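You operate a simulated robot arm through the tools that you are given. There is no shell and no other tool.

Carry out the task below with a simulated robot arm. There is one attempt and no reset: what you move stays moved.

TASK
Plug both sensor plugs into the sockets of their colour and test them with one piston stroke.
Fine: red lever out till OUT lights, then back till HOME lights.

Only the result counts: the job must be done as asked and must still hold three seconds after the hand-in. Knocking over, shifting, dropping, spilling or breaking anything else fails it.

THE ROBOT
A 6-joint arm with a three-finger gripper, fixed in place. Base frame: the origin is on the floor under the middle of its stand, x ahead of it, y to its left, z up. Readings come in mm, degrees, newtons and seconds.
It reaches about 1213 mm from its shoulder. Its first joint turns from -166.0 to 166.0 degrees. Payload 4.89 kg.
The tool frame sits at the grasp point between the pads (the TCP): z along the fingers, y along the line on which they close. The tips reach 30 mm beyond it. The gripper opens to 164 mm; its body begins 125 mm behind the TCP.
Orientation is that of the tool frame in the base frame, as [roll, pitch, yaw] about the fixed x, y, z axes, in that order (R = Rz(yaw) Ry(pitch) Rx(roll)). With the fingers straight down and closing along the base's y, the tool's x points along the base's -x, its y along +y and its z along -z.

THE INTERFACE
- The arm moves only by the tool drive_tool. Its argument "rows" is a list of rows, each a list of 3 entries, a list of its own where there are three numbers: the turn, a rotation vector about the tool's x, y, z in units of 5 degrees (1.0 is 5 degrees), then the shift along the tool's x, y, z in units of 20 mm (1.0 is 20 mm), then the gripper command, from -1 (fully open) to 1 (shut), values between in proportion. In form: [[[wx, wy, wz], [x, y, z], gripper], ...]. A call has 1 to 20 rows; each row shifts and turns the commanded pose from where the row before left it, along the tool's axes as they then stand. A call with a number of a shift or a turn outside -1 to 1 is refused whole. Rows are played at 5 a second. More than 50 mm and 8.6 degrees between two rows, or a gripper value outside its range, and nothing of the call is played. A pose out of reach is approached as far as the arm can. The call stops where the force on the tool passes 90 N (or 10 N more than at its start, if that is more) or the arm is blocked; 0.2 s more then pass. The fingers move at their own pace (about 108 mm/s each) and stop on an object; they squeeze with about 39 N. The grip force told is the motor's: it shows also when the fingers shut on nothing. Time passes only in rows, and 0.2 s behind the last, so rows that do not move let the fingers close. It gives the time, the measured TCP pose, the force on the tool (base axes), the opening and the grip force at its end, in the units of the frame above (readings bear some noise), with the torque about the TCP (base axes, N m) and any sound that the robot's microphone picked up.
- Cameras (640 x 400 px; columns grow to the right, rows downward): "scene" is fixed at [218.6, -652, 1519]; the picture's right is [0.47, -0.88, 0.00], its down [-0.63, -0.34, -0.70] and it looks along [0.62, 0.33, -0.72] (base axes); focal length 214 px, centre (320, 200). "wrist" rides on the gripper at [76, -2, -152] in the tool frame; the picture's right is [0.02, 1.00, 0.00], its down [-0.88, 0.02, -0.47] and it looks along [-0.47, 0.01, 0.88] (tool axes); focal length 247 px, centre (320, 200). There is no depth. A picture from a camera that has moved, and an enlarged one, comes with that camera's place and axes in the base frame and with its lens.
- snapshot(camera): a new picture of that camera. No time passes.
- raise_lower(by): moves the trunk up (or, below 0, down) by that many mm; the arm rides with it, the base frame stays. It gives what a move gives, with no picture.
- inspect(camera, box): a new picture of the part [left, top, right, bottom] of that camera's present view, enlarged. No time passes.
- sign_off(): hands the job in; it is judged then, once.

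Nothing tells you positions but the pictures and the camera data. Unless the task says otherwise, let go and move clear before handing in.

The tools are called after "Call:" by a JSON object that holds its "api" and its "payload". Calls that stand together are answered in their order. drive_tool: Moves the arm, as the interface text tells. Its arguments: {"type":"object","properties":{"rows":{"type":"array","items":{"type":"array"}}},"required":["rows"]} The other tools are called the same way: raise_lower (by) moves the trunk up or down; snapshot (camera) takes a picture; inspect (camera, box) takes an enlarged picture of a part of a camera's view; sign_off () hands the job in.

At the start:

```text
clock: 0.0
tcp_pos: [653.2, -244.3, 1374.1]
orientation: [179.9, -0.1, -179.9]
ft_force: [-0.7, -0.4, 0.1]
torque: [-0.02, -0.01, 0.0]
grip_width: 163.9
finger_force: 0.0
trunk travel left (down, up): [-200.0, 190.0]
```

scene: 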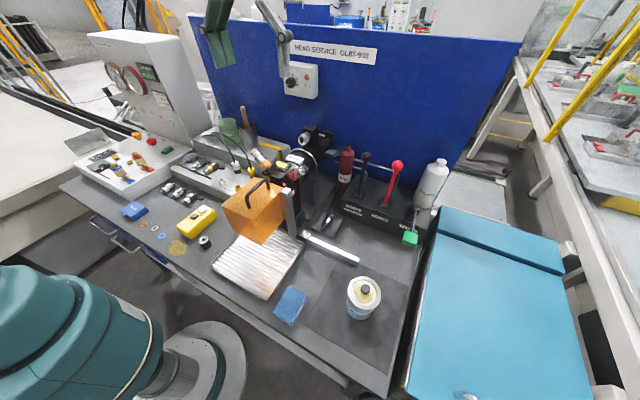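
wrist: 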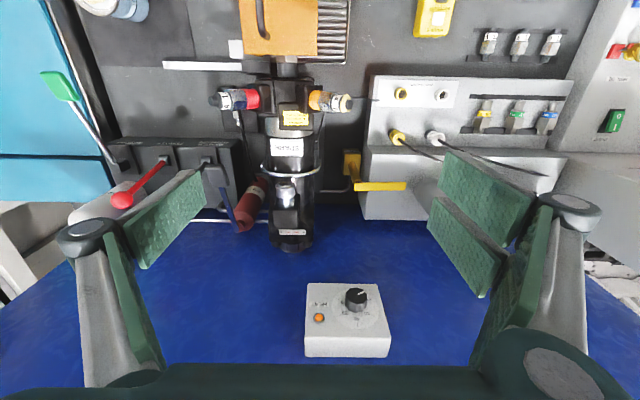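

I see a bench with a piston/actuator, a panel with sockets, two plugs with cables, and a lever block. I'll look closer before moving.

Call:
{"api": "inspect", "payload": {"camera": "wrist", "box": [340, 60, 600, 220]}}

Call:
{"api": "inspect", "payload": {"camera": "wrist", "box": [200, 60, 370, 260]}}

Call:
{"api": "inspect", "payload": {"camera": "scene", "box": [140, 110, 320, 230]}}

Call:
{"api": "inspect", "payload": {"camera": "scene", "box": [300, 120, 460, 260]}}

Call:
{"api": "inspect", "payload": {"camera": "wrist", "box": [60, 60, 300, 240]}}

```text
2.46 times, centred on (470, 140) of wrist
camera zoom: at [577.1, -244.9, 1526.2], right [-0.02, 1.0, 0.0], down [0.88, 0.02, 0.47], along [0.47, 0.01, -0.88], focal length 608 px, centre (-49, 348)
```

zoom: 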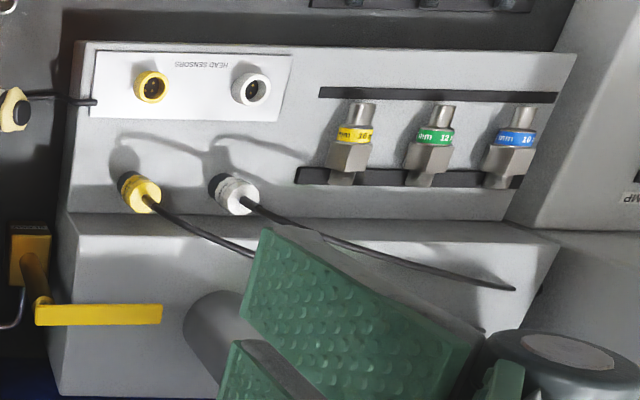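

```text
2.00 times, centred on (285, 160) of wrist
camera zoom: at [577.1, -244.9, 1526.2], right [-0.02, 1.0, 0.0], down [0.88, 0.02, 0.47], along [0.47, 0.01, -0.88], focal length 494 px, centre (390, 280)
```

zoom: 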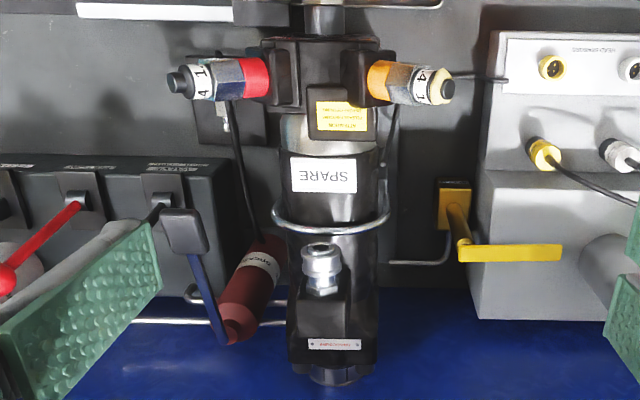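

```text
3.33 times, centred on (230, 170) of scene
camera zoom: at [218.6, -652.0, 1519.0], right [0.47, -0.88, 0.0], down [-0.63, -0.34, -0.7], along [0.62, 0.33, -0.72], focal length 715 px, centre (620, 300)
```

zoom: 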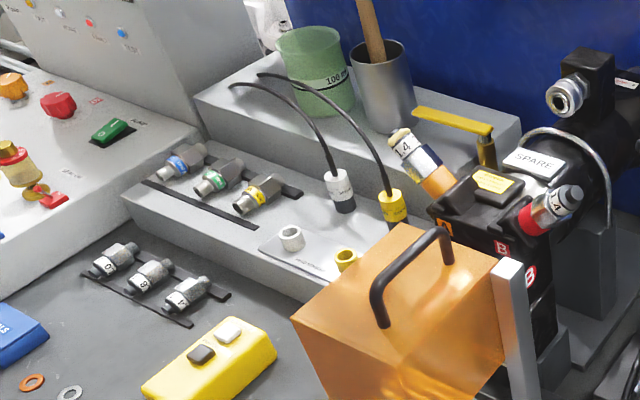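

```text
2.86 times, centred on (380, 190) of scene
camera zoom: at [218.6, -652.0, 1519.0], right [0.47, -0.88, 0.0], down [-0.63, -0.34, -0.7], along [0.62, 0.33, -0.72], focal length 613 px, centre (149, 229)
```

zoom: 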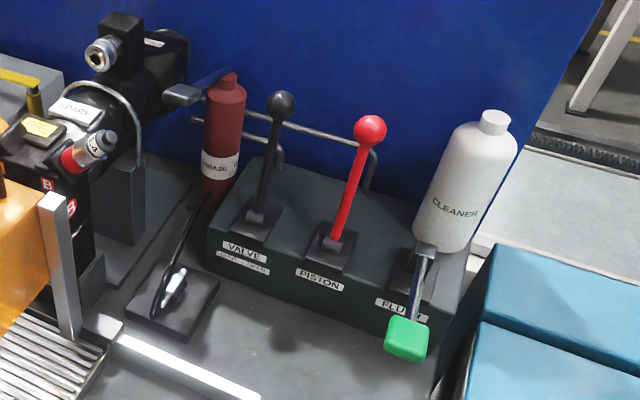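

```text
2.22 times, centred on (180, 150) of wrist
camera zoom: at [577.1, -244.9, 1526.2], right [-0.02, 1.0, 0.0], down [0.88, 0.02, 0.47], along [0.47, 0.01, -0.88], focal length 549 px, centre (631, 311)
```

zoom: 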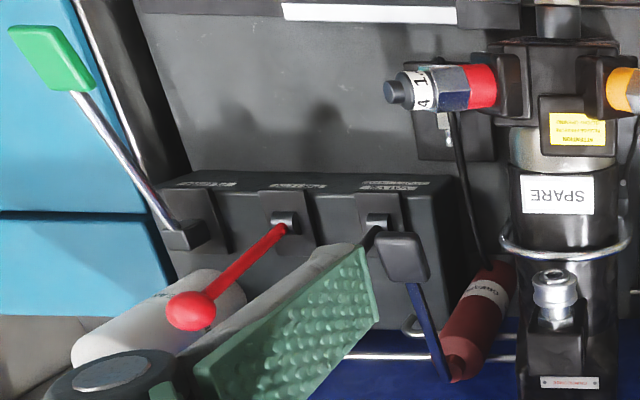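

I see yellow and white plugs parked behind yellow and white sockets, and the red PISTON lever among three. I'll look at more details (indicator panel, wall box, labels) before moving.

Call:
{"api": "inspect", "payload": {"camera": "scene", "box": [80, 30, 200, 110]}}

Call:
{"api": "inspect", "payload": {"camera": "scene", "box": [270, 40, 350, 100]}}

Call:
{"api": "inspect", "payload": {"camera": "wrist", "box": [290, 270, 410, 370]}}

Call:
{"api": "inspect", "payload": {"camera": "scene", "box": [320, 160, 440, 250]}}

Call:
{"api": "inspect", "payload": {"camera": "scene", "box": [210, 120, 330, 200]}}

Call:
{"api": "inspect", "payload": {"camera": "scene", "box": [60, 100, 220, 220]}}

```text
5.00 times, centred on (140, 70) of scene
camera zoom: at [218.6, -652.0, 1519.0], right [0.47, -0.88, 0.0], down [-0.63, -0.34, -0.7], along [0.62, 0.33, -0.72], focal length 1072 px, centre (1220, 850)
```

zoom: 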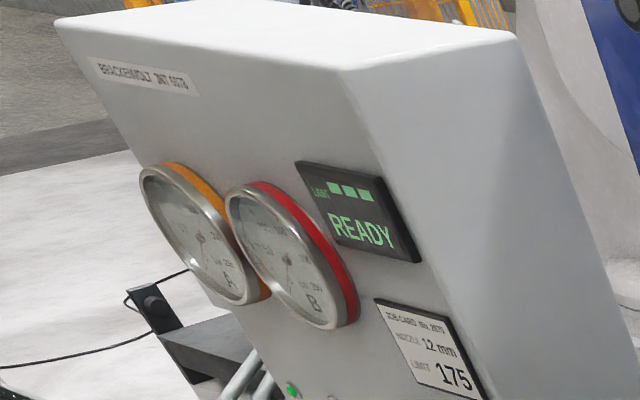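

```text
6.67 times, centred on (310, 70) of scene
camera zoom: at [218.6, -652.0, 1519.0], right [0.47, -0.88, 0.0], down [-0.63, -0.34, -0.7], along [0.62, 0.33, -0.72], focal length 1430 px, centre (387, 1067)
```

zoom: 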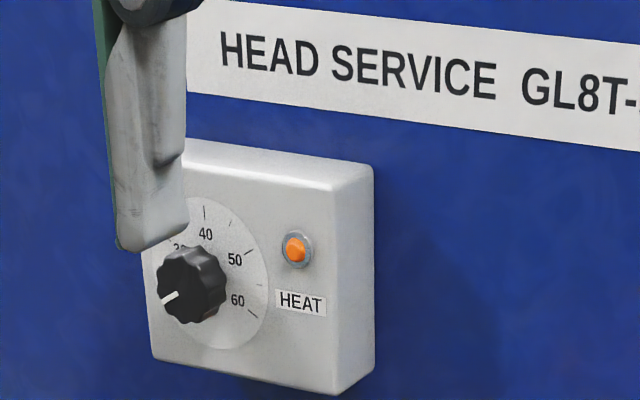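

```text
4.00 times, centred on (350, 320) of wrist
camera zoom: at [577.1, -244.9, 1526.2], right [-0.02, 1.0, 0.0], down [0.88, 0.02, 0.47], along [0.47, 0.01, -0.88], focal length 988 px, centre (200, -280)
```

zoom: 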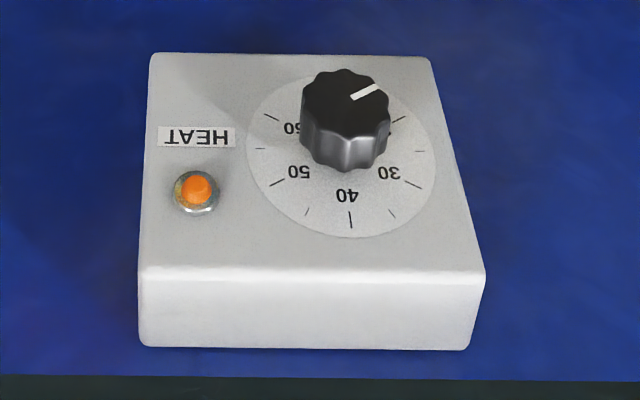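

```text
4.44 times, centred on (380, 205) of scene
camera zoom: at [218.6, -652.0, 1519.0], right [0.47, -0.88, 0.0], down [-0.63, -0.34, -0.7], along [0.62, 0.33, -0.72], focal length 953 px, centre (53, 178)
```

zoom: 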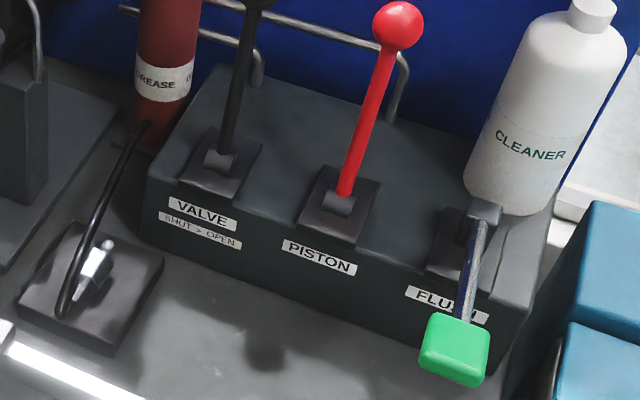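

```text
5.00 times, centred on (270, 160) of scene
camera zoom: at [218.6, -652.0, 1519.0], right [0.47, -0.88, 0.0], down [-0.63, -0.34, -0.7], along [0.62, 0.33, -0.72], focal length 1072 px, centre (570, 400)
```

zoom: 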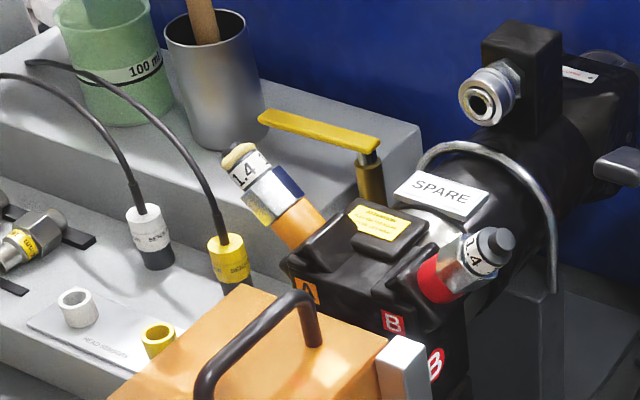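

```text
3.33 times, centred on (140, 160) of scene
camera zoom: at [218.6, -652.0, 1519.0], right [0.47, -0.88, 0.0], down [-0.63, -0.34, -0.7], along [0.62, 0.33, -0.72], focal length 715 px, centre (920, 333)
```

zoom: 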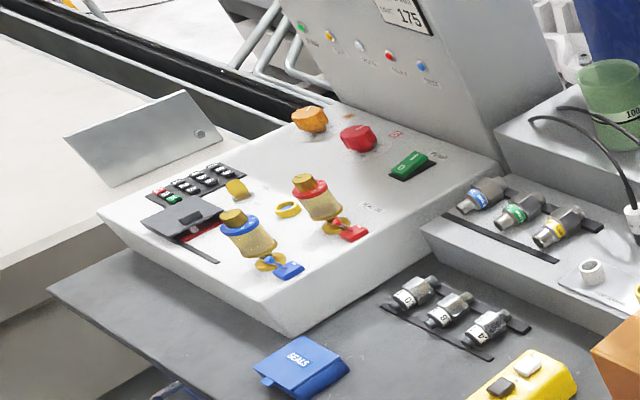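

The console has five small lamps under the gauges; I'll read their labels, and check the head and piston area.

Call:
{"api": "inspect", "payload": {"camera": "scene", "box": [145, 95, 195, 125]}}

Call:
{"api": "inspect", "payload": {"camera": "scene", "box": [200, 170, 380, 310]}}

Call:
{"api": "inspect", "payload": {"camera": "scene", "box": [130, 125, 190, 165]}}

Call:
{"api": "inspect", "payload": {"camera": "scene", "box": [80, 140, 170, 200]}}

```text
12.80 times, centred on (170, 110) of scene
camera zoom: at [218.6, -652.0, 1519.0], right [0.47, -0.88, 0.0], down [-0.63, -0.34, -0.7], along [0.62, 0.33, -0.72], focal length 2745 px, centre (2240, 1352)
```

zoom: 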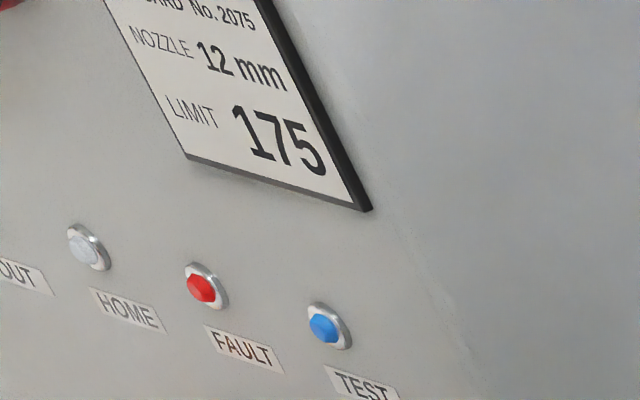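

```text
2.86 times, centred on (290, 240) of scene
camera zoom: at [218.6, -652.0, 1519.0], right [0.47, -0.88, 0.0], down [-0.63, -0.34, -0.7], along [0.62, 0.33, -0.72], focal length 613 px, centre (406, 86)
```

zoom: 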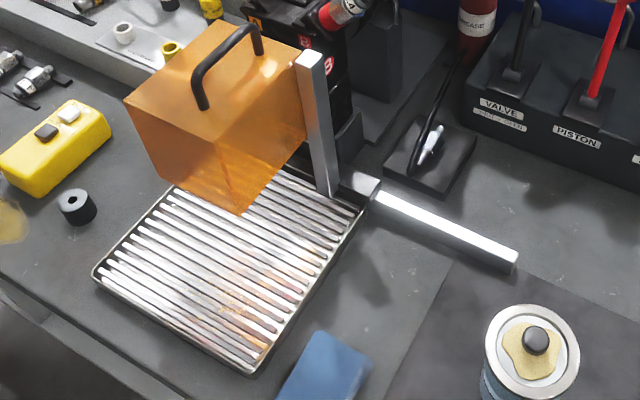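

```text
10.00 times, centred on (160, 145) of scene
camera zoom: at [218.6, -652.0, 1519.0], right [0.47, -0.88, 0.0], down [-0.63, -0.34, -0.7], along [0.62, 0.33, -0.72], focal length 2145 px, centre (1920, 750)
```

zoom: 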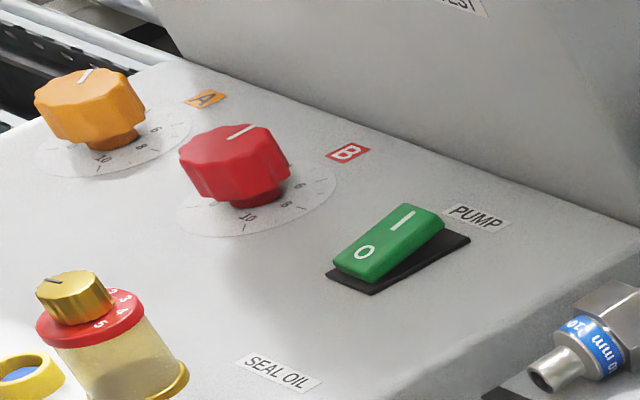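

```text
6.67 times, centred on (125, 170) of scene
camera zoom: at [218.6, -652.0, 1519.0], right [0.47, -0.88, 0.0], down [-0.63, -0.34, -0.7], along [0.62, 0.33, -0.72], focal length 1430 px, centre (1620, 400)
```

zoom: 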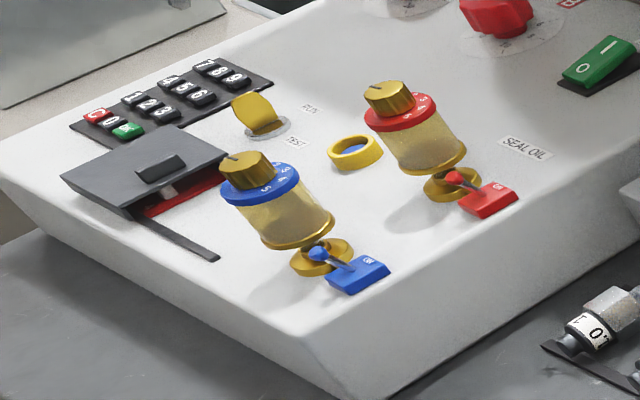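

The lamps OUT and HOME are on the console, to be read through the scene camera. I'll now bring the wrist camera nearer over the plugs and sockets (about x 620–710, y −70 to 20, z ≈ 955).

Call:
{"api": "drive_tool", "payload": {"rows": [[[0, 0, 0], [0.45, 0.95, 0.4], -1], [[0, 0, 0], [0.45, 0.95, 0.4], -1], [[0, 0, 0], [0.45, 0.95, 0.4], -1], [[0, 0, 0], [0.45, 0.95, 0.4], -1], [[0, 0, 0], [0.45, 0.95, 0.4], -1], [[0, 0, 0], [0.45, 0.95, 0.4], -1], [[0, 0, 0], [0.45, 0.95, 0.4], -1], [[0, 0, 0], [0.45, 0.95, 0.4], -1], [[0, 0, 0], [0.45, 0.95, 0.4], -1], [[0, 0, 0], [0.45, 0.95, 0.4], -1], [[0, 0, 0], [0.45, 0.95, 0.4], -1]]}}

Call:
{"api": "snapshot", "payload": {"camera": "wrist"}}

Call:
{"api": "snapshot", "payload": {"camera": "scene"}}

```text
clock: 2.4
tcp_pos: [553.8, -37.3, 1284.8]
orientation: [180.0, 0.0, -180.0]
ft_force: [0.3, -0.1, -0.6]
torque: [0.02, 0.07, 0.03]
grip_width: 164.0
finger_force: 0.0
trunk travel left (down, up): [-200.0, 190.0]
```

```text
taken
camera wrist: at [477.7, -37.8, 1438.5], right [-0.02, 1.0, 0.0], down [0.88, 0.02, 0.47], along [0.47, 0.01, -0.88], focal length 247 px, centre (320, 200)
```

wrist: 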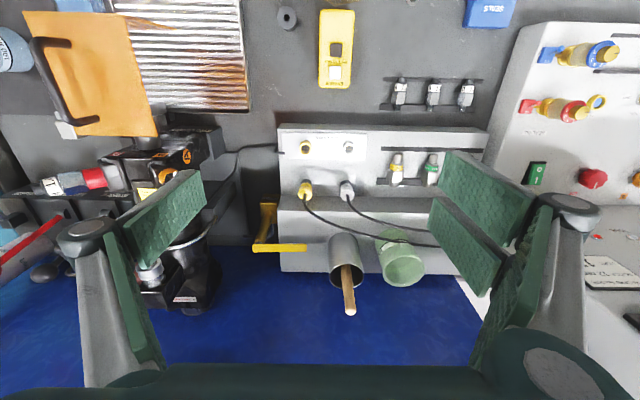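

```text
taken
```

scene: 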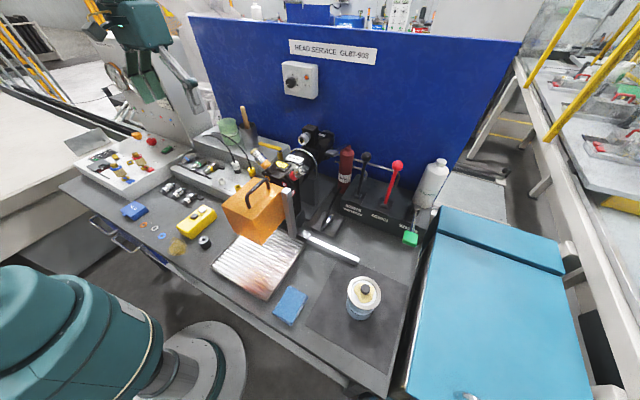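

The view is now straight above; I'll enlarge the plugs, sockets and cables.

Call:
{"api": "inspect", "payload": {"camera": "wrist", "box": [260, 110, 420, 230]}}

Call:
{"api": "inspect", "payload": {"camera": "wrist", "box": [280, 130, 370, 200]}}

Call:
{"api": "inspect", "payload": {"camera": "wrist", "box": [230, 170, 450, 320]}}

```text
3.33 times, centred on (340, 170) of wrist
camera zoom: at [477.7, -37.8, 1438.5], right [-0.02, 1.0, 0.0], down [0.88, 0.02, 0.47], along [0.47, 0.01, -0.88], focal length 823 px, centre (253, 300)
```

zoom: 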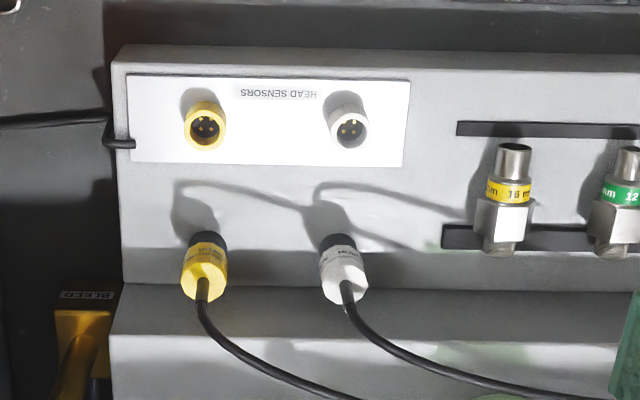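

```text
5.71 times, centred on (325, 165) of wrist
camera zoom: at [477.7, -37.8, 1438.5], right [-0.02, 1.0, 0.0], down [0.88, 0.02, 0.47], along [0.47, 0.01, -0.88], focal length 1411 px, centre (291, 400)
```

zoom: 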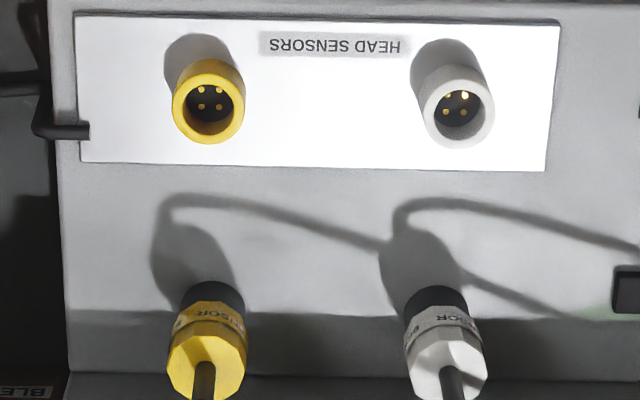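

```text
2.67 times, centred on (340, 245) of wrist
camera zoom: at [477.7, -37.8, 1438.5], right [-0.02, 1.0, 0.0], down [0.88, 0.02, 0.47], along [0.47, 0.01, -0.88], focal length 659 px, centre (267, 80)
```

zoom: 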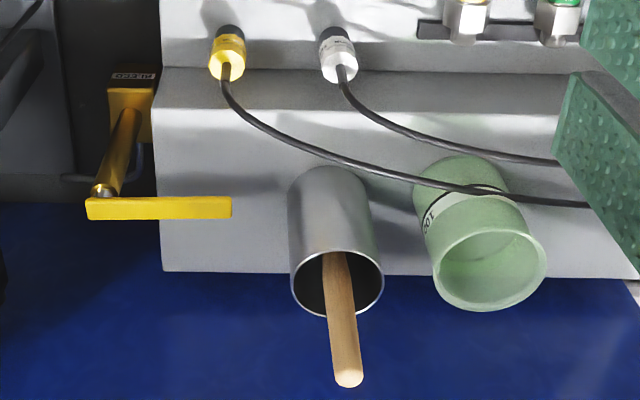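

I'll look closely at the gripper fingers to learn their width, since a shelf stands close behind the plugs.

Call:
{"api": "inspect", "payload": {"camera": "wrist", "box": [40, 140, 240, 400]}}

Call:
{"api": "inspect", "payload": {"camera": "wrist", "box": [410, 130, 610, 390]}}

Call:
{"api": "inspect", "payload": {"camera": "scene", "box": [70, 0, 230, 120]}}

```text
1.54 times, centred on (140, 270) of wrist
camera zoom: at [477.7, -37.8, 1438.5], right [-0.02, 1.0, 0.0], down [0.88, 0.02, 0.47], along [0.47, 0.01, -0.88], focal length 380 px, centre (597, 92)
```

zoom: 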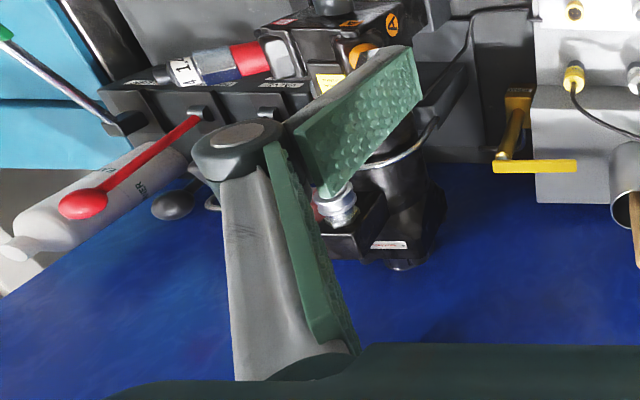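

```text
1.54 times, centred on (510, 260) of wrist
camera zoom: at [477.7, -37.8, 1438.5], right [-0.02, 1.0, 0.0], down [0.88, 0.02, 0.47], along [0.47, 0.01, -0.88], focal length 380 px, centre (28, 108)
```

zoom: 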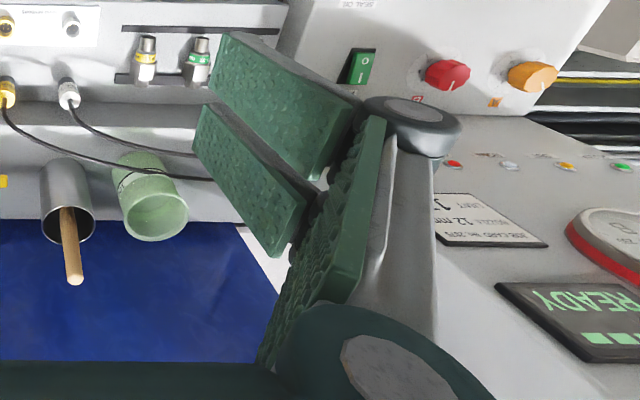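

```text
3.33 times, centred on (150, 60) of scene
camera zoom: at [218.6, -652.0, 1519.0], right [0.47, -0.88, 0.0], down [-0.63, -0.34, -0.7], along [0.62, 0.33, -0.72], focal length 715 px, centre (887, 667)
```

zoom: 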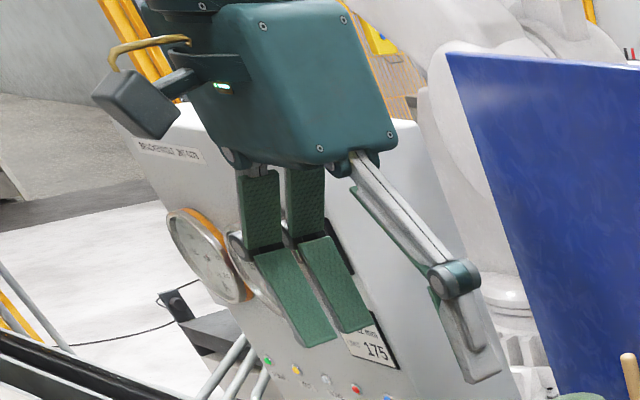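

Plugs stand at about (711, −65) and (711, 24), right behind their sockets at x ≈ 622, with a raised shelf about 30 mm behind them. I'll descend for a closer look to get precise positions.

Call:
{"api": "drive_tool", "payload": {"rows": [[[0, 0, 0], [0, 0.1, 0.9], -1], [[0, 0, 0], [0, 0.1, 0.9], -1], [[0, 0, 0], [0, 0.1, 0.9], -1], [[0, 0, 0], [0, 0.1, 0.9], -1], [[0, 0, 0], [0, 0.1, 0.9], -1], [[0, 0, 0], [0, 0.1, 0.9], -1], [[0, 0, 0], [0, 0.1, 0.9], -1]]}}

Call:
{"api": "snapshot", "payload": {"camera": "wrist"}}

Call:
{"api": "inspect", "payload": {"camera": "wrist", "box": [240, 80, 400, 180]}}

Call:
{"api": "inspect", "payload": {"camera": "wrist", "box": [240, 160, 400, 260]}}

Call:
{"api": "inspect", "payload": {"camera": "scene", "box": [200, 110, 300, 200]}}

```text
clock: 4.0
tcp_pos: [552.7, -22.7, 1158.2]
orientation: [-180.0, 0.0, -179.9]
ft_force: [-0.7, 0.7, -0.3]
torque: [0.0, -0.04, -0.02]
grip_width: 164.0
finger_force: 0.0
trunk travel left (down, up): [-200.0, 190.0]
```

```text
taken
camera wrist: at [477.9, -23.1, 1311.7], right [-0.02, 1.0, 0.0], down [0.88, 0.02, 0.47], along [0.47, 0.01, -0.88], focal length 247 px, centre (320, 200)
```

wrist: 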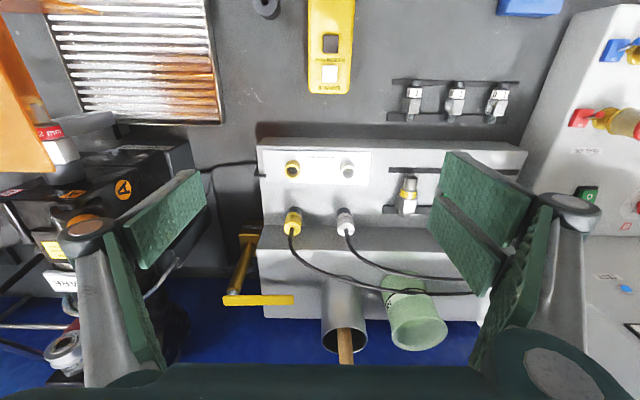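

```text
4.00 times, centred on (320, 130) of wrist
camera zoom: at [477.9, -23.1, 1311.7], right [-0.02, 1.0, 0.0], down [0.88, 0.02, 0.47], along [0.47, 0.01, -0.88], focal length 988 px, centre (320, 480)
```

zoom: 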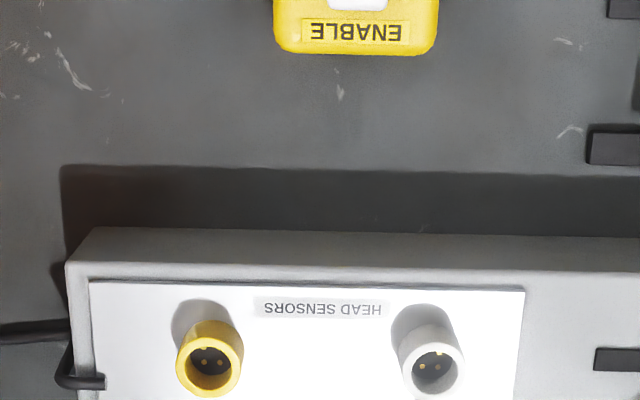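

```text
4.00 times, centred on (320, 210) of wrist
camera zoom: at [477.9, -23.1, 1311.7], right [-0.02, 1.0, 0.0], down [0.88, 0.02, 0.47], along [0.47, 0.01, -0.88], focal length 988 px, centre (320, 160)
```

zoom: 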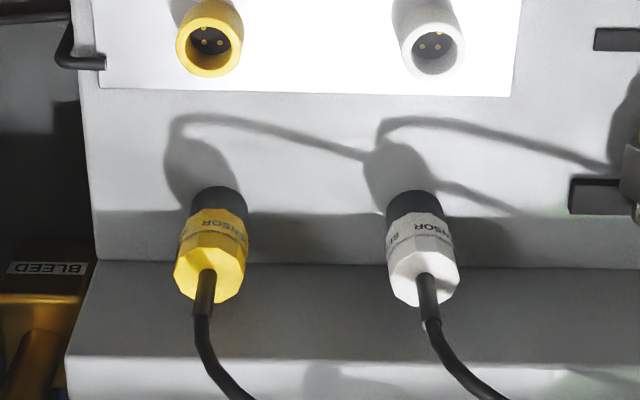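

```text
4.44 times, centred on (250, 155) of scene
camera zoom: at [218.6, -652.0, 1519.0], right [0.47, -0.88, 0.0], down [-0.63, -0.34, -0.7], along [0.62, 0.33, -0.72], focal length 953 px, centre (631, 400)
```

zoom: 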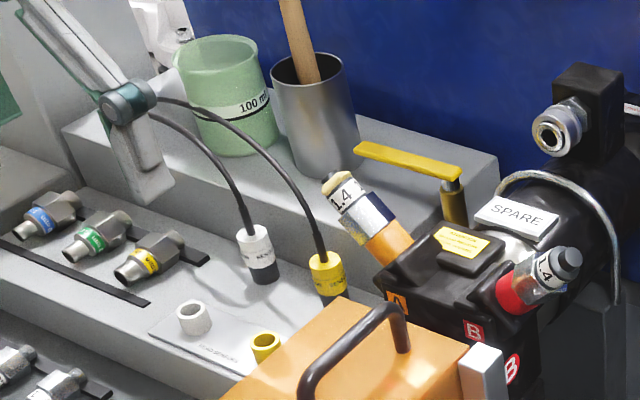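

Positions agree well between cameras: sockets (≈623, −64.6 / 25) with rims at z ≈ 941, plugs (≈713, −65 / 25) with tops at z ≈ 975. I'll zoom further for keying marks on plugs and sockets.

Call:
{"api": "inspect", "payload": {"camera": "wrist", "box": [275, 150, 315, 175]}}

Call:
{"api": "inspect", "payload": {"camera": "wrist", "box": [330, 150, 370, 175]}}

Call:
{"api": "inspect", "payload": {"camera": "wrist", "box": [275, 200, 325, 240]}}

Call:
{"api": "inspect", "payload": {"camera": "wrist", "box": [325, 200, 375, 240]}}

Call:
{"api": "inspect", "payload": {"camera": "scene", "box": [230, 150, 290, 195]}}

```text
16.00 times, centred on (295, 162) of wrist
camera zoom: at [477.9, -23.1, 1311.7], right [-0.02, 1.0, 0.0], down [0.88, 0.02, 0.47], along [0.47, 0.01, -0.88], focal length 3952 px, centre (720, 800)
```

zoom: 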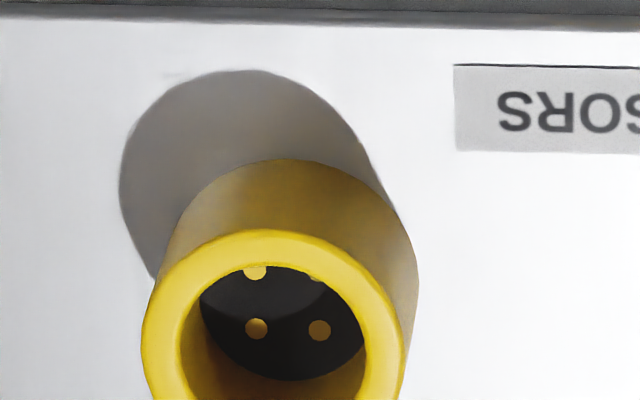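

```text
16.00 times, centred on (350, 162) of wrist
camera zoom: at [477.9, -23.1, 1311.7], right [-0.02, 1.0, 0.0], down [0.88, 0.02, 0.47], along [0.47, 0.01, -0.88], focal length 3952 px, centre (-160, 800)
```

zoom: 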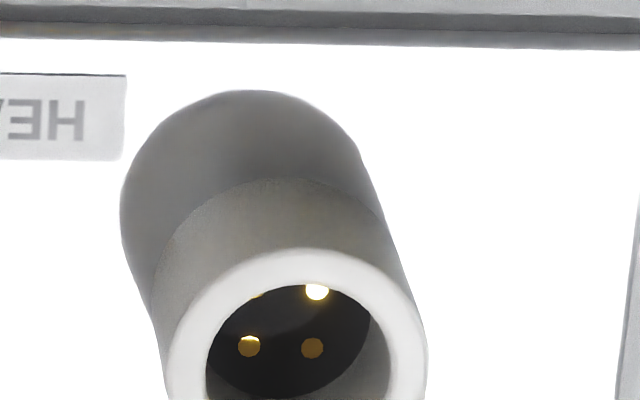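

```text
10.00 times, centred on (300, 220) of wrist
camera zoom: at [477.9, -23.1, 1311.7], right [-0.02, 1.0, 0.0], down [0.88, 0.02, 0.47], along [0.47, 0.01, -0.88], focal length 2470 px, centre (520, 0)
```

zoom: 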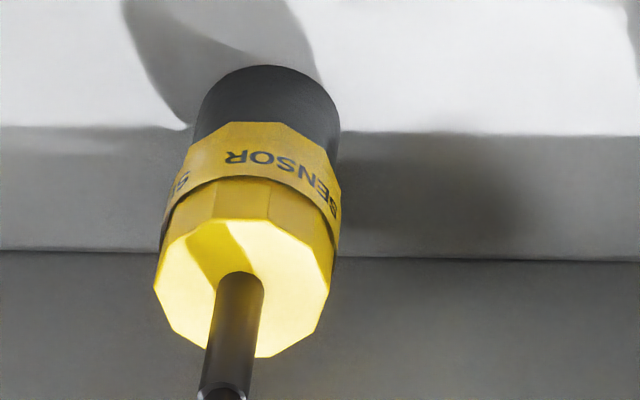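

```text
10.00 times, centred on (350, 220) of wrist
camera zoom: at [477.9, -23.1, 1311.7], right [-0.02, 1.0, 0.0], down [0.88, 0.02, 0.47], along [0.47, 0.01, -0.88], focal length 2470 px, centre (20, 0)
```

zoom: 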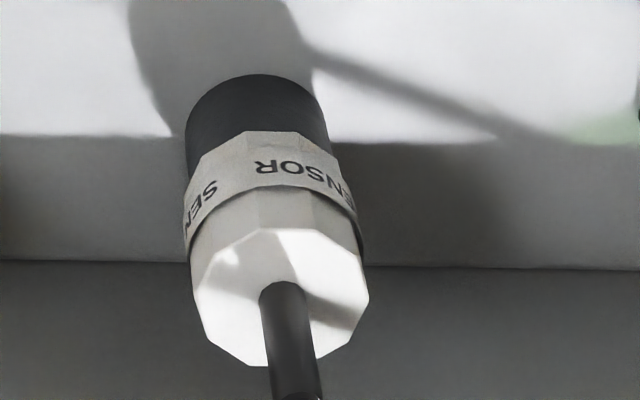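

```text
8.89 times, centred on (260, 172) of scene
camera zoom: at [218.6, -652.0, 1519.0], right [0.47, -0.88, 0.0], down [-0.63, -0.34, -0.7], along [0.62, 0.33, -0.72], focal length 1906 px, centre (853, 444)
```

zoom: 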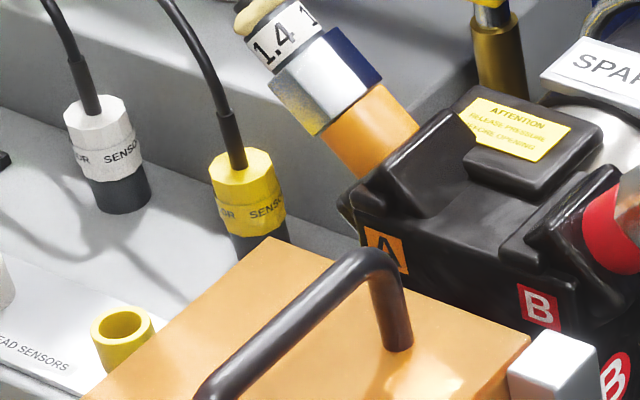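

The plugs look plain and round (ten-sided cap) with black holders or noses below, no key. I'll close the fingers to about 70 mm here in free air to see their actual shape at that opening.

Call:
{"api": "drive_tool", "payload": {"rows": [[[0, 0, 0], [0, 0, 0], 0.15], [[0, 0, 0], [0, 0, 0], 0.15], [[0, 0, 0], [0, 0, 0], 0.15]]}}

Call:
{"api": "snapshot", "payload": {"camera": "wrist"}}

Call:
{"api": "inspect", "payload": {"camera": "scene", "box": [120, 20, 260, 120]}}

Call:
{"api": "snapshot", "payload": {"camera": "scene"}}

```text
clock: 4.8
tcp_pos: [553.4, -21.0, 1158.9]
orientation: [179.9, 0.0, -180.0]
ft_force: [-0.6, -0.9, -0.5]
torque: [0.0, -0.05, 0.01]
grip_width: 69.4
finger_force: 0.1
trunk travel left (down, up): [-200.0, 190.0]
```

```text
taken
camera wrist: at [478.0, -23.0, 1312.0], right [-0.02, 1.0, 0.0], down [0.88, 0.02, 0.47], along [0.47, 0.01, -0.88], focal length 247 px, centre (320, 200)
```

wrist: 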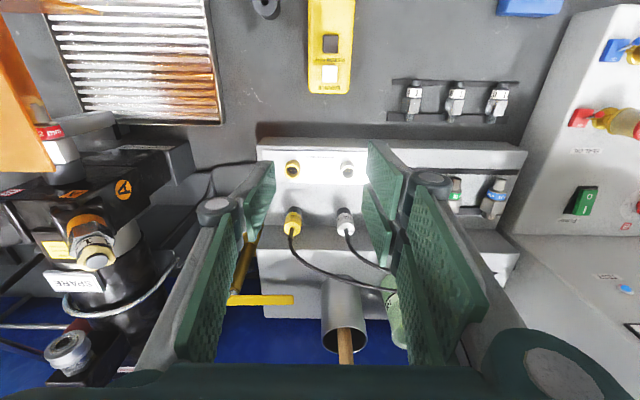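

```text
4.00 times, centred on (190, 70) of scene
camera zoom: at [218.6, -652.0, 1519.0], right [0.47, -0.88, 0.0], down [-0.63, -0.34, -0.7], along [0.62, 0.33, -0.72], focal length 858 px, centre (840, 720)
```

zoom: 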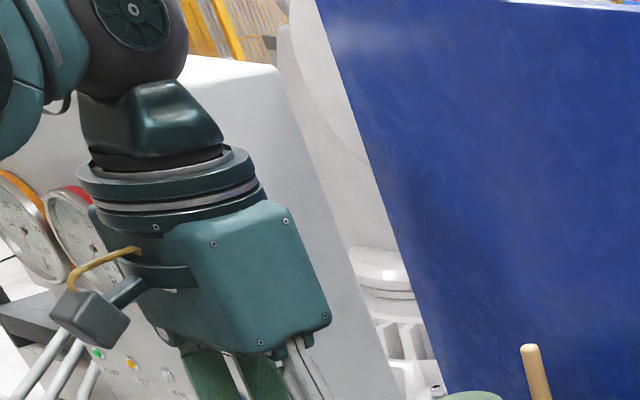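

```text
taken
```

scene: 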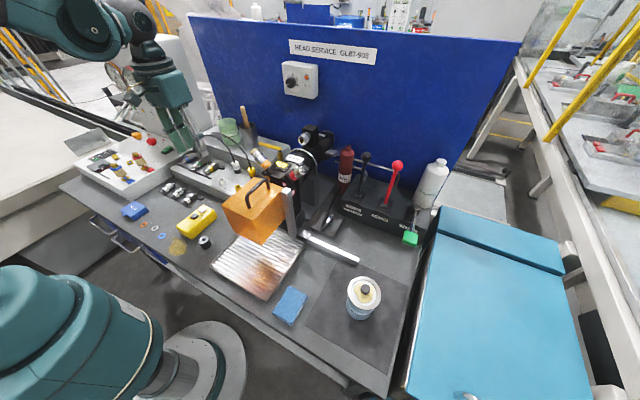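

Call:
{"api": "inspect", "payload": {"camera": "wrist", "box": [340, 120, 500, 280]}}

Call:
{"api": "inspect", "payload": {"camera": "wrist", "box": [170, 130, 330, 290]}}

Call:
{"api": "inspect", "payload": {"camera": "scene", "box": [140, 80, 220, 170]}}

```text
2.50 times, centred on (420, 200) of wrist
camera zoom: at [478.0, -23.0, 1312.0], right [-0.02, 1.0, 0.0], down [0.88, 0.02, 0.47], along [0.47, 0.01, -0.88], focal length 617 px, centre (70, 200)
```

zoom: 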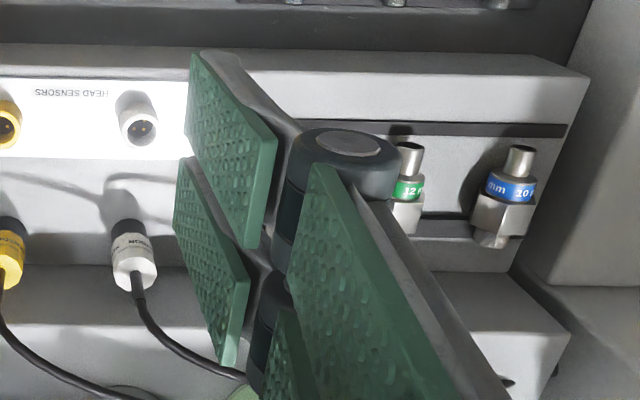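

```text
2.50 times, centred on (250, 210) of wrist
camera zoom: at [478.0, -23.0, 1312.0], right [-0.02, 1.0, 0.0], down [0.88, 0.02, 0.47], along [0.47, 0.01, -0.88], focal length 617 px, centre (495, 175)
```

zoom: 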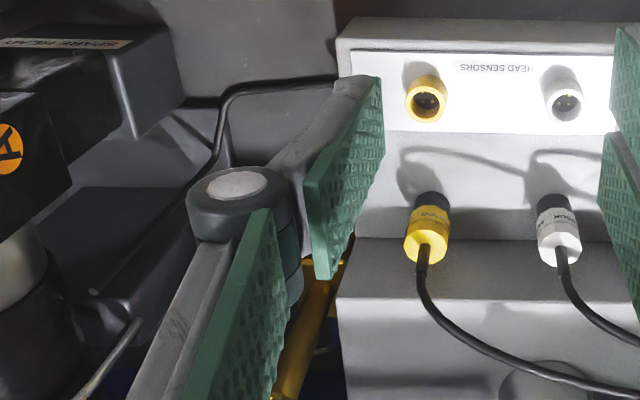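

```text
4.44 times, centred on (180, 125) of scene
camera zoom: at [218.6, -652.0, 1519.0], right [0.47, -0.88, 0.0], down [-0.63, -0.34, -0.7], along [0.62, 0.33, -0.72], focal length 953 px, centre (942, 533)
```

zoom: 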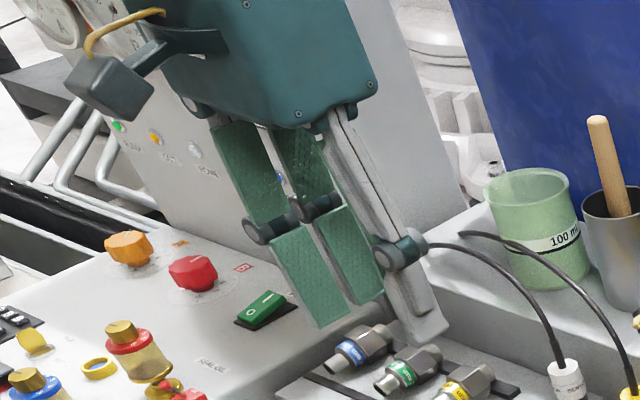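

At a 70 mm opening the fingers are nearly vertical; the two-finger side spans about ±32 mm in x, so I'll grip with the TCP about 10 mm in front of the plug axis to clear the shelf. Next I move above the yellow plug.

Call:
{"api": "drive_tool", "payload": {"rows": [[[0, 0, 0], [-0.935, -0.275, 0.3], 0.15], [[0, 0, 0], [-0.935, -0.275, 0.3], 0.15], [[0, 0, 0], [-0.935, -0.275, 0.4], 0.15], [[0, 0, 0], [-0.935, -0.275, 0.5], 0.15], [[0, 0, 0], [-0.935, -0.275, 0.6], 0.15], [[0, 0, 0], [-0.935, -0.275, 0.7], 0.15], [[0, 0, 0], [-0.935, -0.275, 0.8], 0.15], [[0, 0, 0], [-0.935, -0.275, 0.8], 0.15]]}}

Call:
{"api": "snapshot", "payload": {"camera": "wrist"}}

Call:
{"api": "snapshot", "payload": {"camera": "scene"}}

Call:
{"api": "inspect", "payload": {"camera": "scene", "box": [180, 90, 300, 180]}}

Call:
{"api": "inspect", "payload": {"camera": "wrist", "box": [270, 80, 370, 180]}}

```text
clock: 6.6
tcp_pos: [703.1, -65.8, 1073.4]
orientation: [180.0, 0.1, 180.0]
ft_force: [-0.6, 0.9, 0.7]
torque: [-0.05, -0.18, -0.01]
grip_width: 69.7
finger_force: 0.0
trunk travel left (down, up): [-200.0, 190.0]
```

```text
taken
camera wrist: at [627.4, -65.7, 1224.9], right [-0.02, 1.0, 0.0], down [0.88, 0.02, 0.47], along [0.47, 0.01, -0.88], focal length 247 px, centre (320, 200)
```

wrist: 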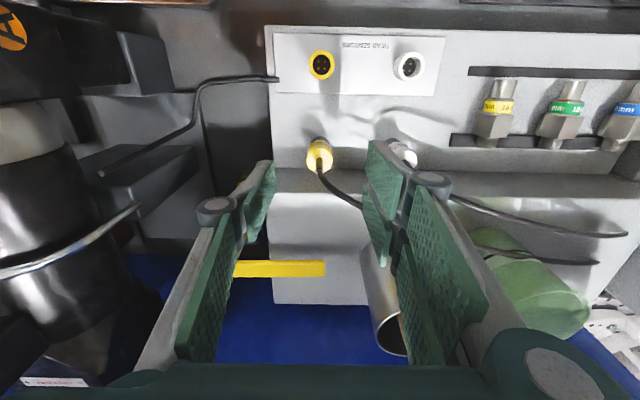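

```text
taken
```

scene: 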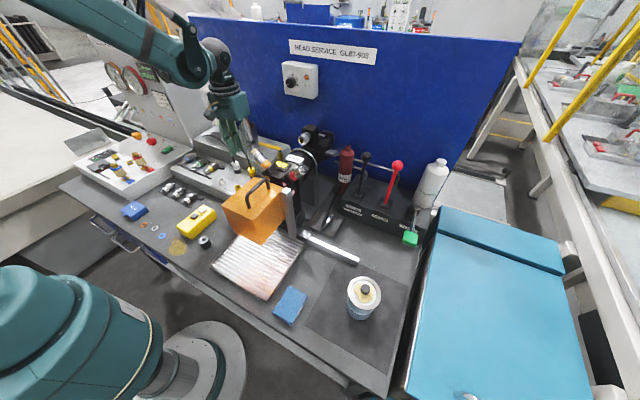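

```text
4.44 times, centred on (240, 135) of scene
camera zoom: at [218.6, -652.0, 1519.0], right [0.47, -0.88, 0.0], down [-0.63, -0.34, -0.7], along [0.62, 0.33, -0.72], focal length 953 px, centre (676, 489)
```

zoom: 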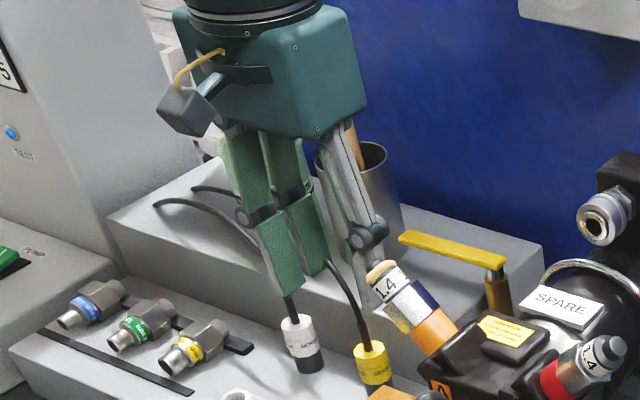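

```text
4.00 times, centred on (320, 130) of wrist
camera zoom: at [627.4, -65.7, 1224.9], right [-0.02, 1.0, 0.0], down [0.88, 0.02, 0.47], along [0.47, 0.01, -0.88], focal length 988 px, centre (320, 480)
```

zoom: 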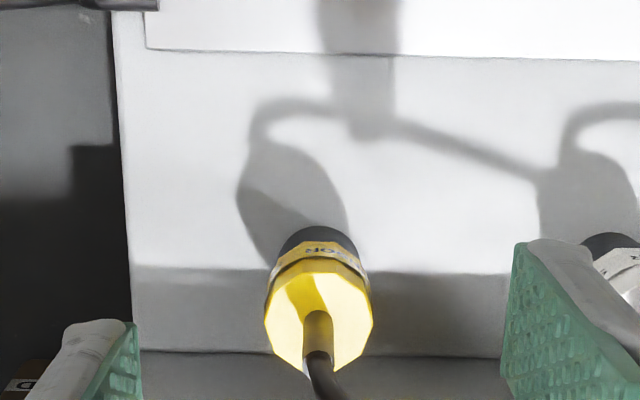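

The plug sits about 8 mm behind and within 1 mm sideways of the tool axis, as wanted; the shelf leaves about 7 mm for the fingers. I narrow the opening to 55 mm and go down part of the way, then check.

Call:
{"api": "drive_tool", "payload": {"rows": [[[0, 0, 0], [0, 0, 0], 0.33], [[0, 0, 0], [0, 0, 0.7], 0.33], [[0, 0, 0], [0, 0, 0.7], 0.33], [[0, 0, 0], [0, 0, 0.7], 0.33], [[0, 0, 0], [0, 0, 0.6], 0.33]]}}

Call:
{"api": "snapshot", "payload": {"camera": "wrist"}}

Call:
{"api": "inspect", "payload": {"camera": "scene", "box": [200, 110, 300, 190]}}

Call:
{"api": "inspect", "payload": {"camera": "wrist", "box": [240, 100, 440, 240]}}

```text
clock: 7.8
tcp_pos: [704.7, -64.1, 1018.6]
orientation: [179.9, 0.0, -180.0]
ft_force: [0.9, -0.1, 0.0]
torque: [0.01, -0.01, 0.0]
grip_width: 55.0
finger_force: 0.1
trunk travel left (down, up): [-200.0, 190.0]
```

```text
taken
camera wrist: at [628.1, -65.3, 1170.3], right [-0.02, 1.0, 0.0], down [0.88, 0.02, 0.47], along [0.47, 0.01, -0.88], focal length 247 px, centre (320, 200)
```

wrist: 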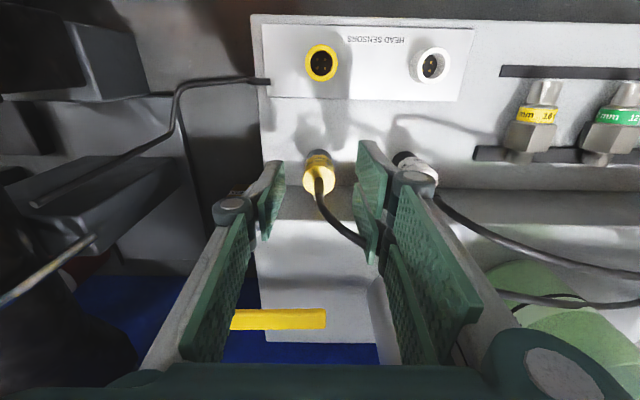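

```text
5.00 times, centred on (250, 150) of scene
camera zoom: at [218.6, -652.0, 1519.0], right [0.47, -0.88, 0.0], down [-0.63, -0.34, -0.7], along [0.62, 0.33, -0.72], focal length 1072 px, centre (670, 450)
```

zoom: 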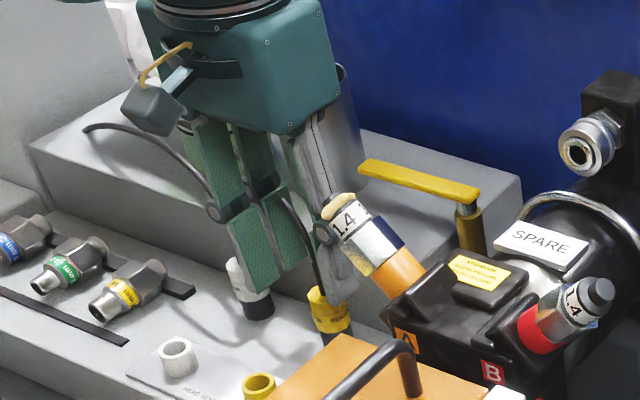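

```text
2.86 times, centred on (340, 170) of wrist
camera zoom: at [628.1, -65.3, 1170.3], right [-0.02, 1.0, 0.0], down [0.88, 0.02, 0.47], along [0.47, 0.01, -0.88], focal length 706 px, centre (263, 286)
```

zoom: 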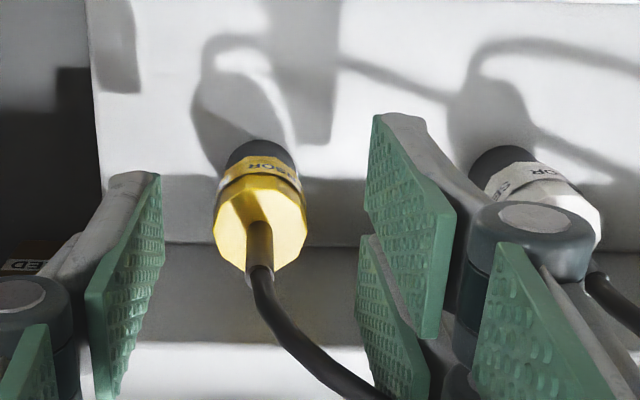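

Clear on both sides so far. I continue straight down to grasp height (TCP z ≈ 966).

Call:
{"api": "drive_tool", "payload": {"rows": [[[0, 0, 0], [0.05, 0, 0.66], 0.33], [[0, 0, 0], [0, 0, 0.66], 0.33], [[0, 0, 0], [0, 0, 0.66], 0.33], [[0, 0, 0], [0, 0, 0.65], 0.33]]}}

Call:
{"api": "snapshot", "payload": {"camera": "wrist"}}

Call:
{"api": "inspect", "payload": {"camera": "scene", "box": [200, 120, 300, 200]}}

Call:
{"api": "inspect", "payload": {"camera": "wrist", "box": [240, 120, 440, 260]}}

```text
clock: 8.8
tcp_pos: [702.5, -63.5, 965.5]
orientation: [-179.9, 0.0, -180.0]
ft_force: [0.1, -0.2, 0.1]
torque: [-0.05, -0.05, 0.02]
grip_width: 54.9
finger_force: 0.1
trunk travel left (down, up): [-200.0, 190.0]
```

```text
taken
camera wrist: at [625.6, -64.8, 1117.8], right [-0.02, 1.0, 0.0], down [0.88, 0.02, 0.47], along [0.47, 0.01, -0.88], focal length 247 px, centre (320, 200)
```

wrist: 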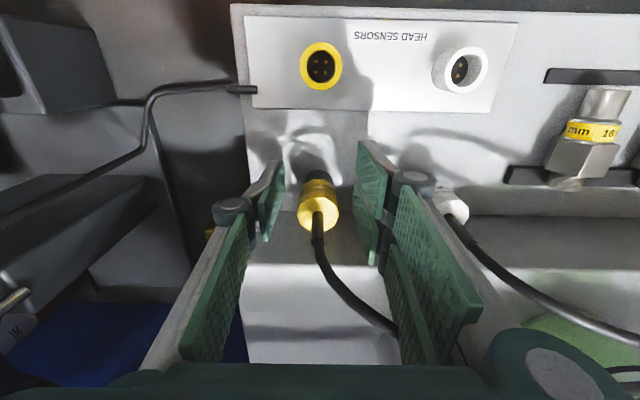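

```text
5.00 times, centred on (250, 160) of scene
camera zoom: at [218.6, -652.0, 1519.0], right [0.47, -0.88, 0.0], down [-0.63, -0.34, -0.7], along [0.62, 0.33, -0.72], focal length 1072 px, centre (670, 400)
```

zoom: 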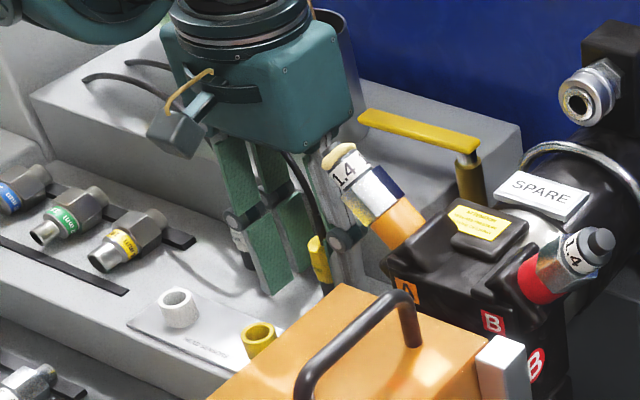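

```text
2.86 times, centred on (340, 190) of wrist
camera zoom: at [625.6, -64.8, 1117.8], right [-0.02, 1.0, 0.0], down [0.88, 0.02, 0.47], along [0.47, 0.01, -0.88], focal length 706 px, centre (263, 229)
```

zoom: 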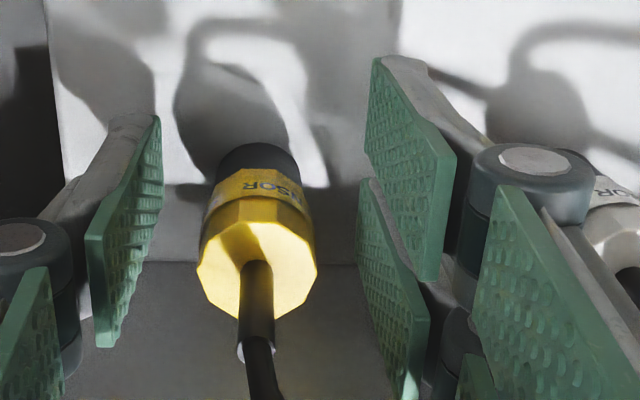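

The plug is about 2 mm to the tool's −y side; I correct that and close the fingers on it.

Call:
{"api": "drive_tool", "payload": {"rows": [[[0, 0, 0], [0, -0.09, 0], 0.33], [[0, 0, 0], [0, 0, 0], 0.6], [[0, 0, 0], [0, 0, 0], 1], [[0, 0, 0], [0, 0, 0], 1], [[0, 0, 0], [0, 0, 0], 1]]}}

Call:
{"api": "inspect", "payload": {"camera": "wrist", "box": [240, 120, 440, 260]}}

Call:
{"api": "inspect", "payload": {"camera": "scene", "box": [200, 120, 300, 200]}}

```text
clock: 10.0
tcp_pos: [702.1, -64.8, 963.6]
orientation: [179.9, 0.0, 179.9]
ft_force: [-0.5, 9.2, -0.1]
torque: [0.22, -0.01, 0.17]
grip_width: 27.4
finger_force: 39.2
trunk travel left (down, up): [-200.0, 190.0]
```

```text
2.86 times, centred on (340, 190) of wrist
camera zoom: at [625.9, -66.5, 1117.9], right [-0.02, 1.0, 0.0], down [0.88, 0.02, 0.47], along [0.47, 0.01, -0.88], focal length 706 px, centre (263, 229)
```

zoom: 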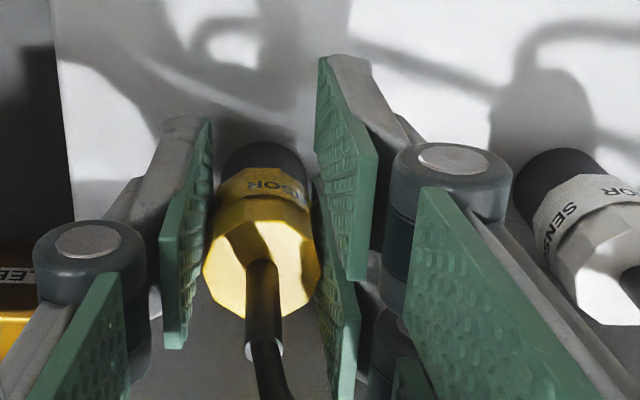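

```text
5.00 times, centred on (250, 160) of scene
camera zoom: at [218.6, -652.0, 1519.0], right [0.47, -0.88, 0.0], down [-0.63, -0.34, -0.7], along [0.62, 0.33, -0.72], focal length 1072 px, centre (670, 400)
```

zoom: 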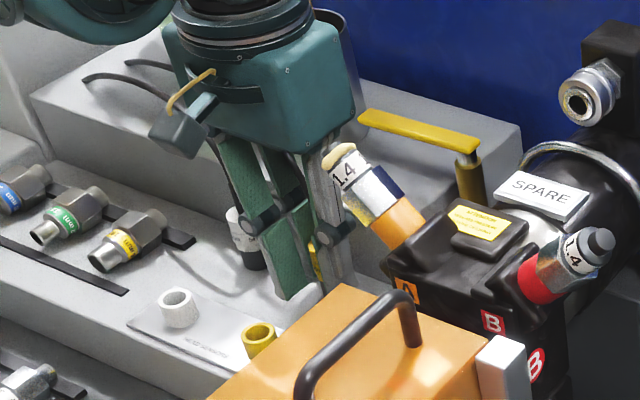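

The yellow plug is gripped (27.4 mm), with a small side load of 9 N against its holder. I'll ease the tool by half a millimetre to relieve it before lifting.

Call:
{"api": "drive_tool", "payload": {"rows": [[[0, 0, 0], [0, 0.03, 0], 1], [[0, 0, 0], [0, 0, 0], 1], [[0, 0, 0], [0, 0, 0], 1]]}}

```text
clock: 10.8
tcp_pos: [701.0, -66.1, 964.1]
orientation: [180.0, 0.0, 180.0]
ft_force: [-1.4, 0.7, 2.3]
torque: [0.08, -0.04, 0.01]
grip_width: 27.5
finger_force: 38.6
trunk travel left (down, up): [-200.0, 190.0]
```

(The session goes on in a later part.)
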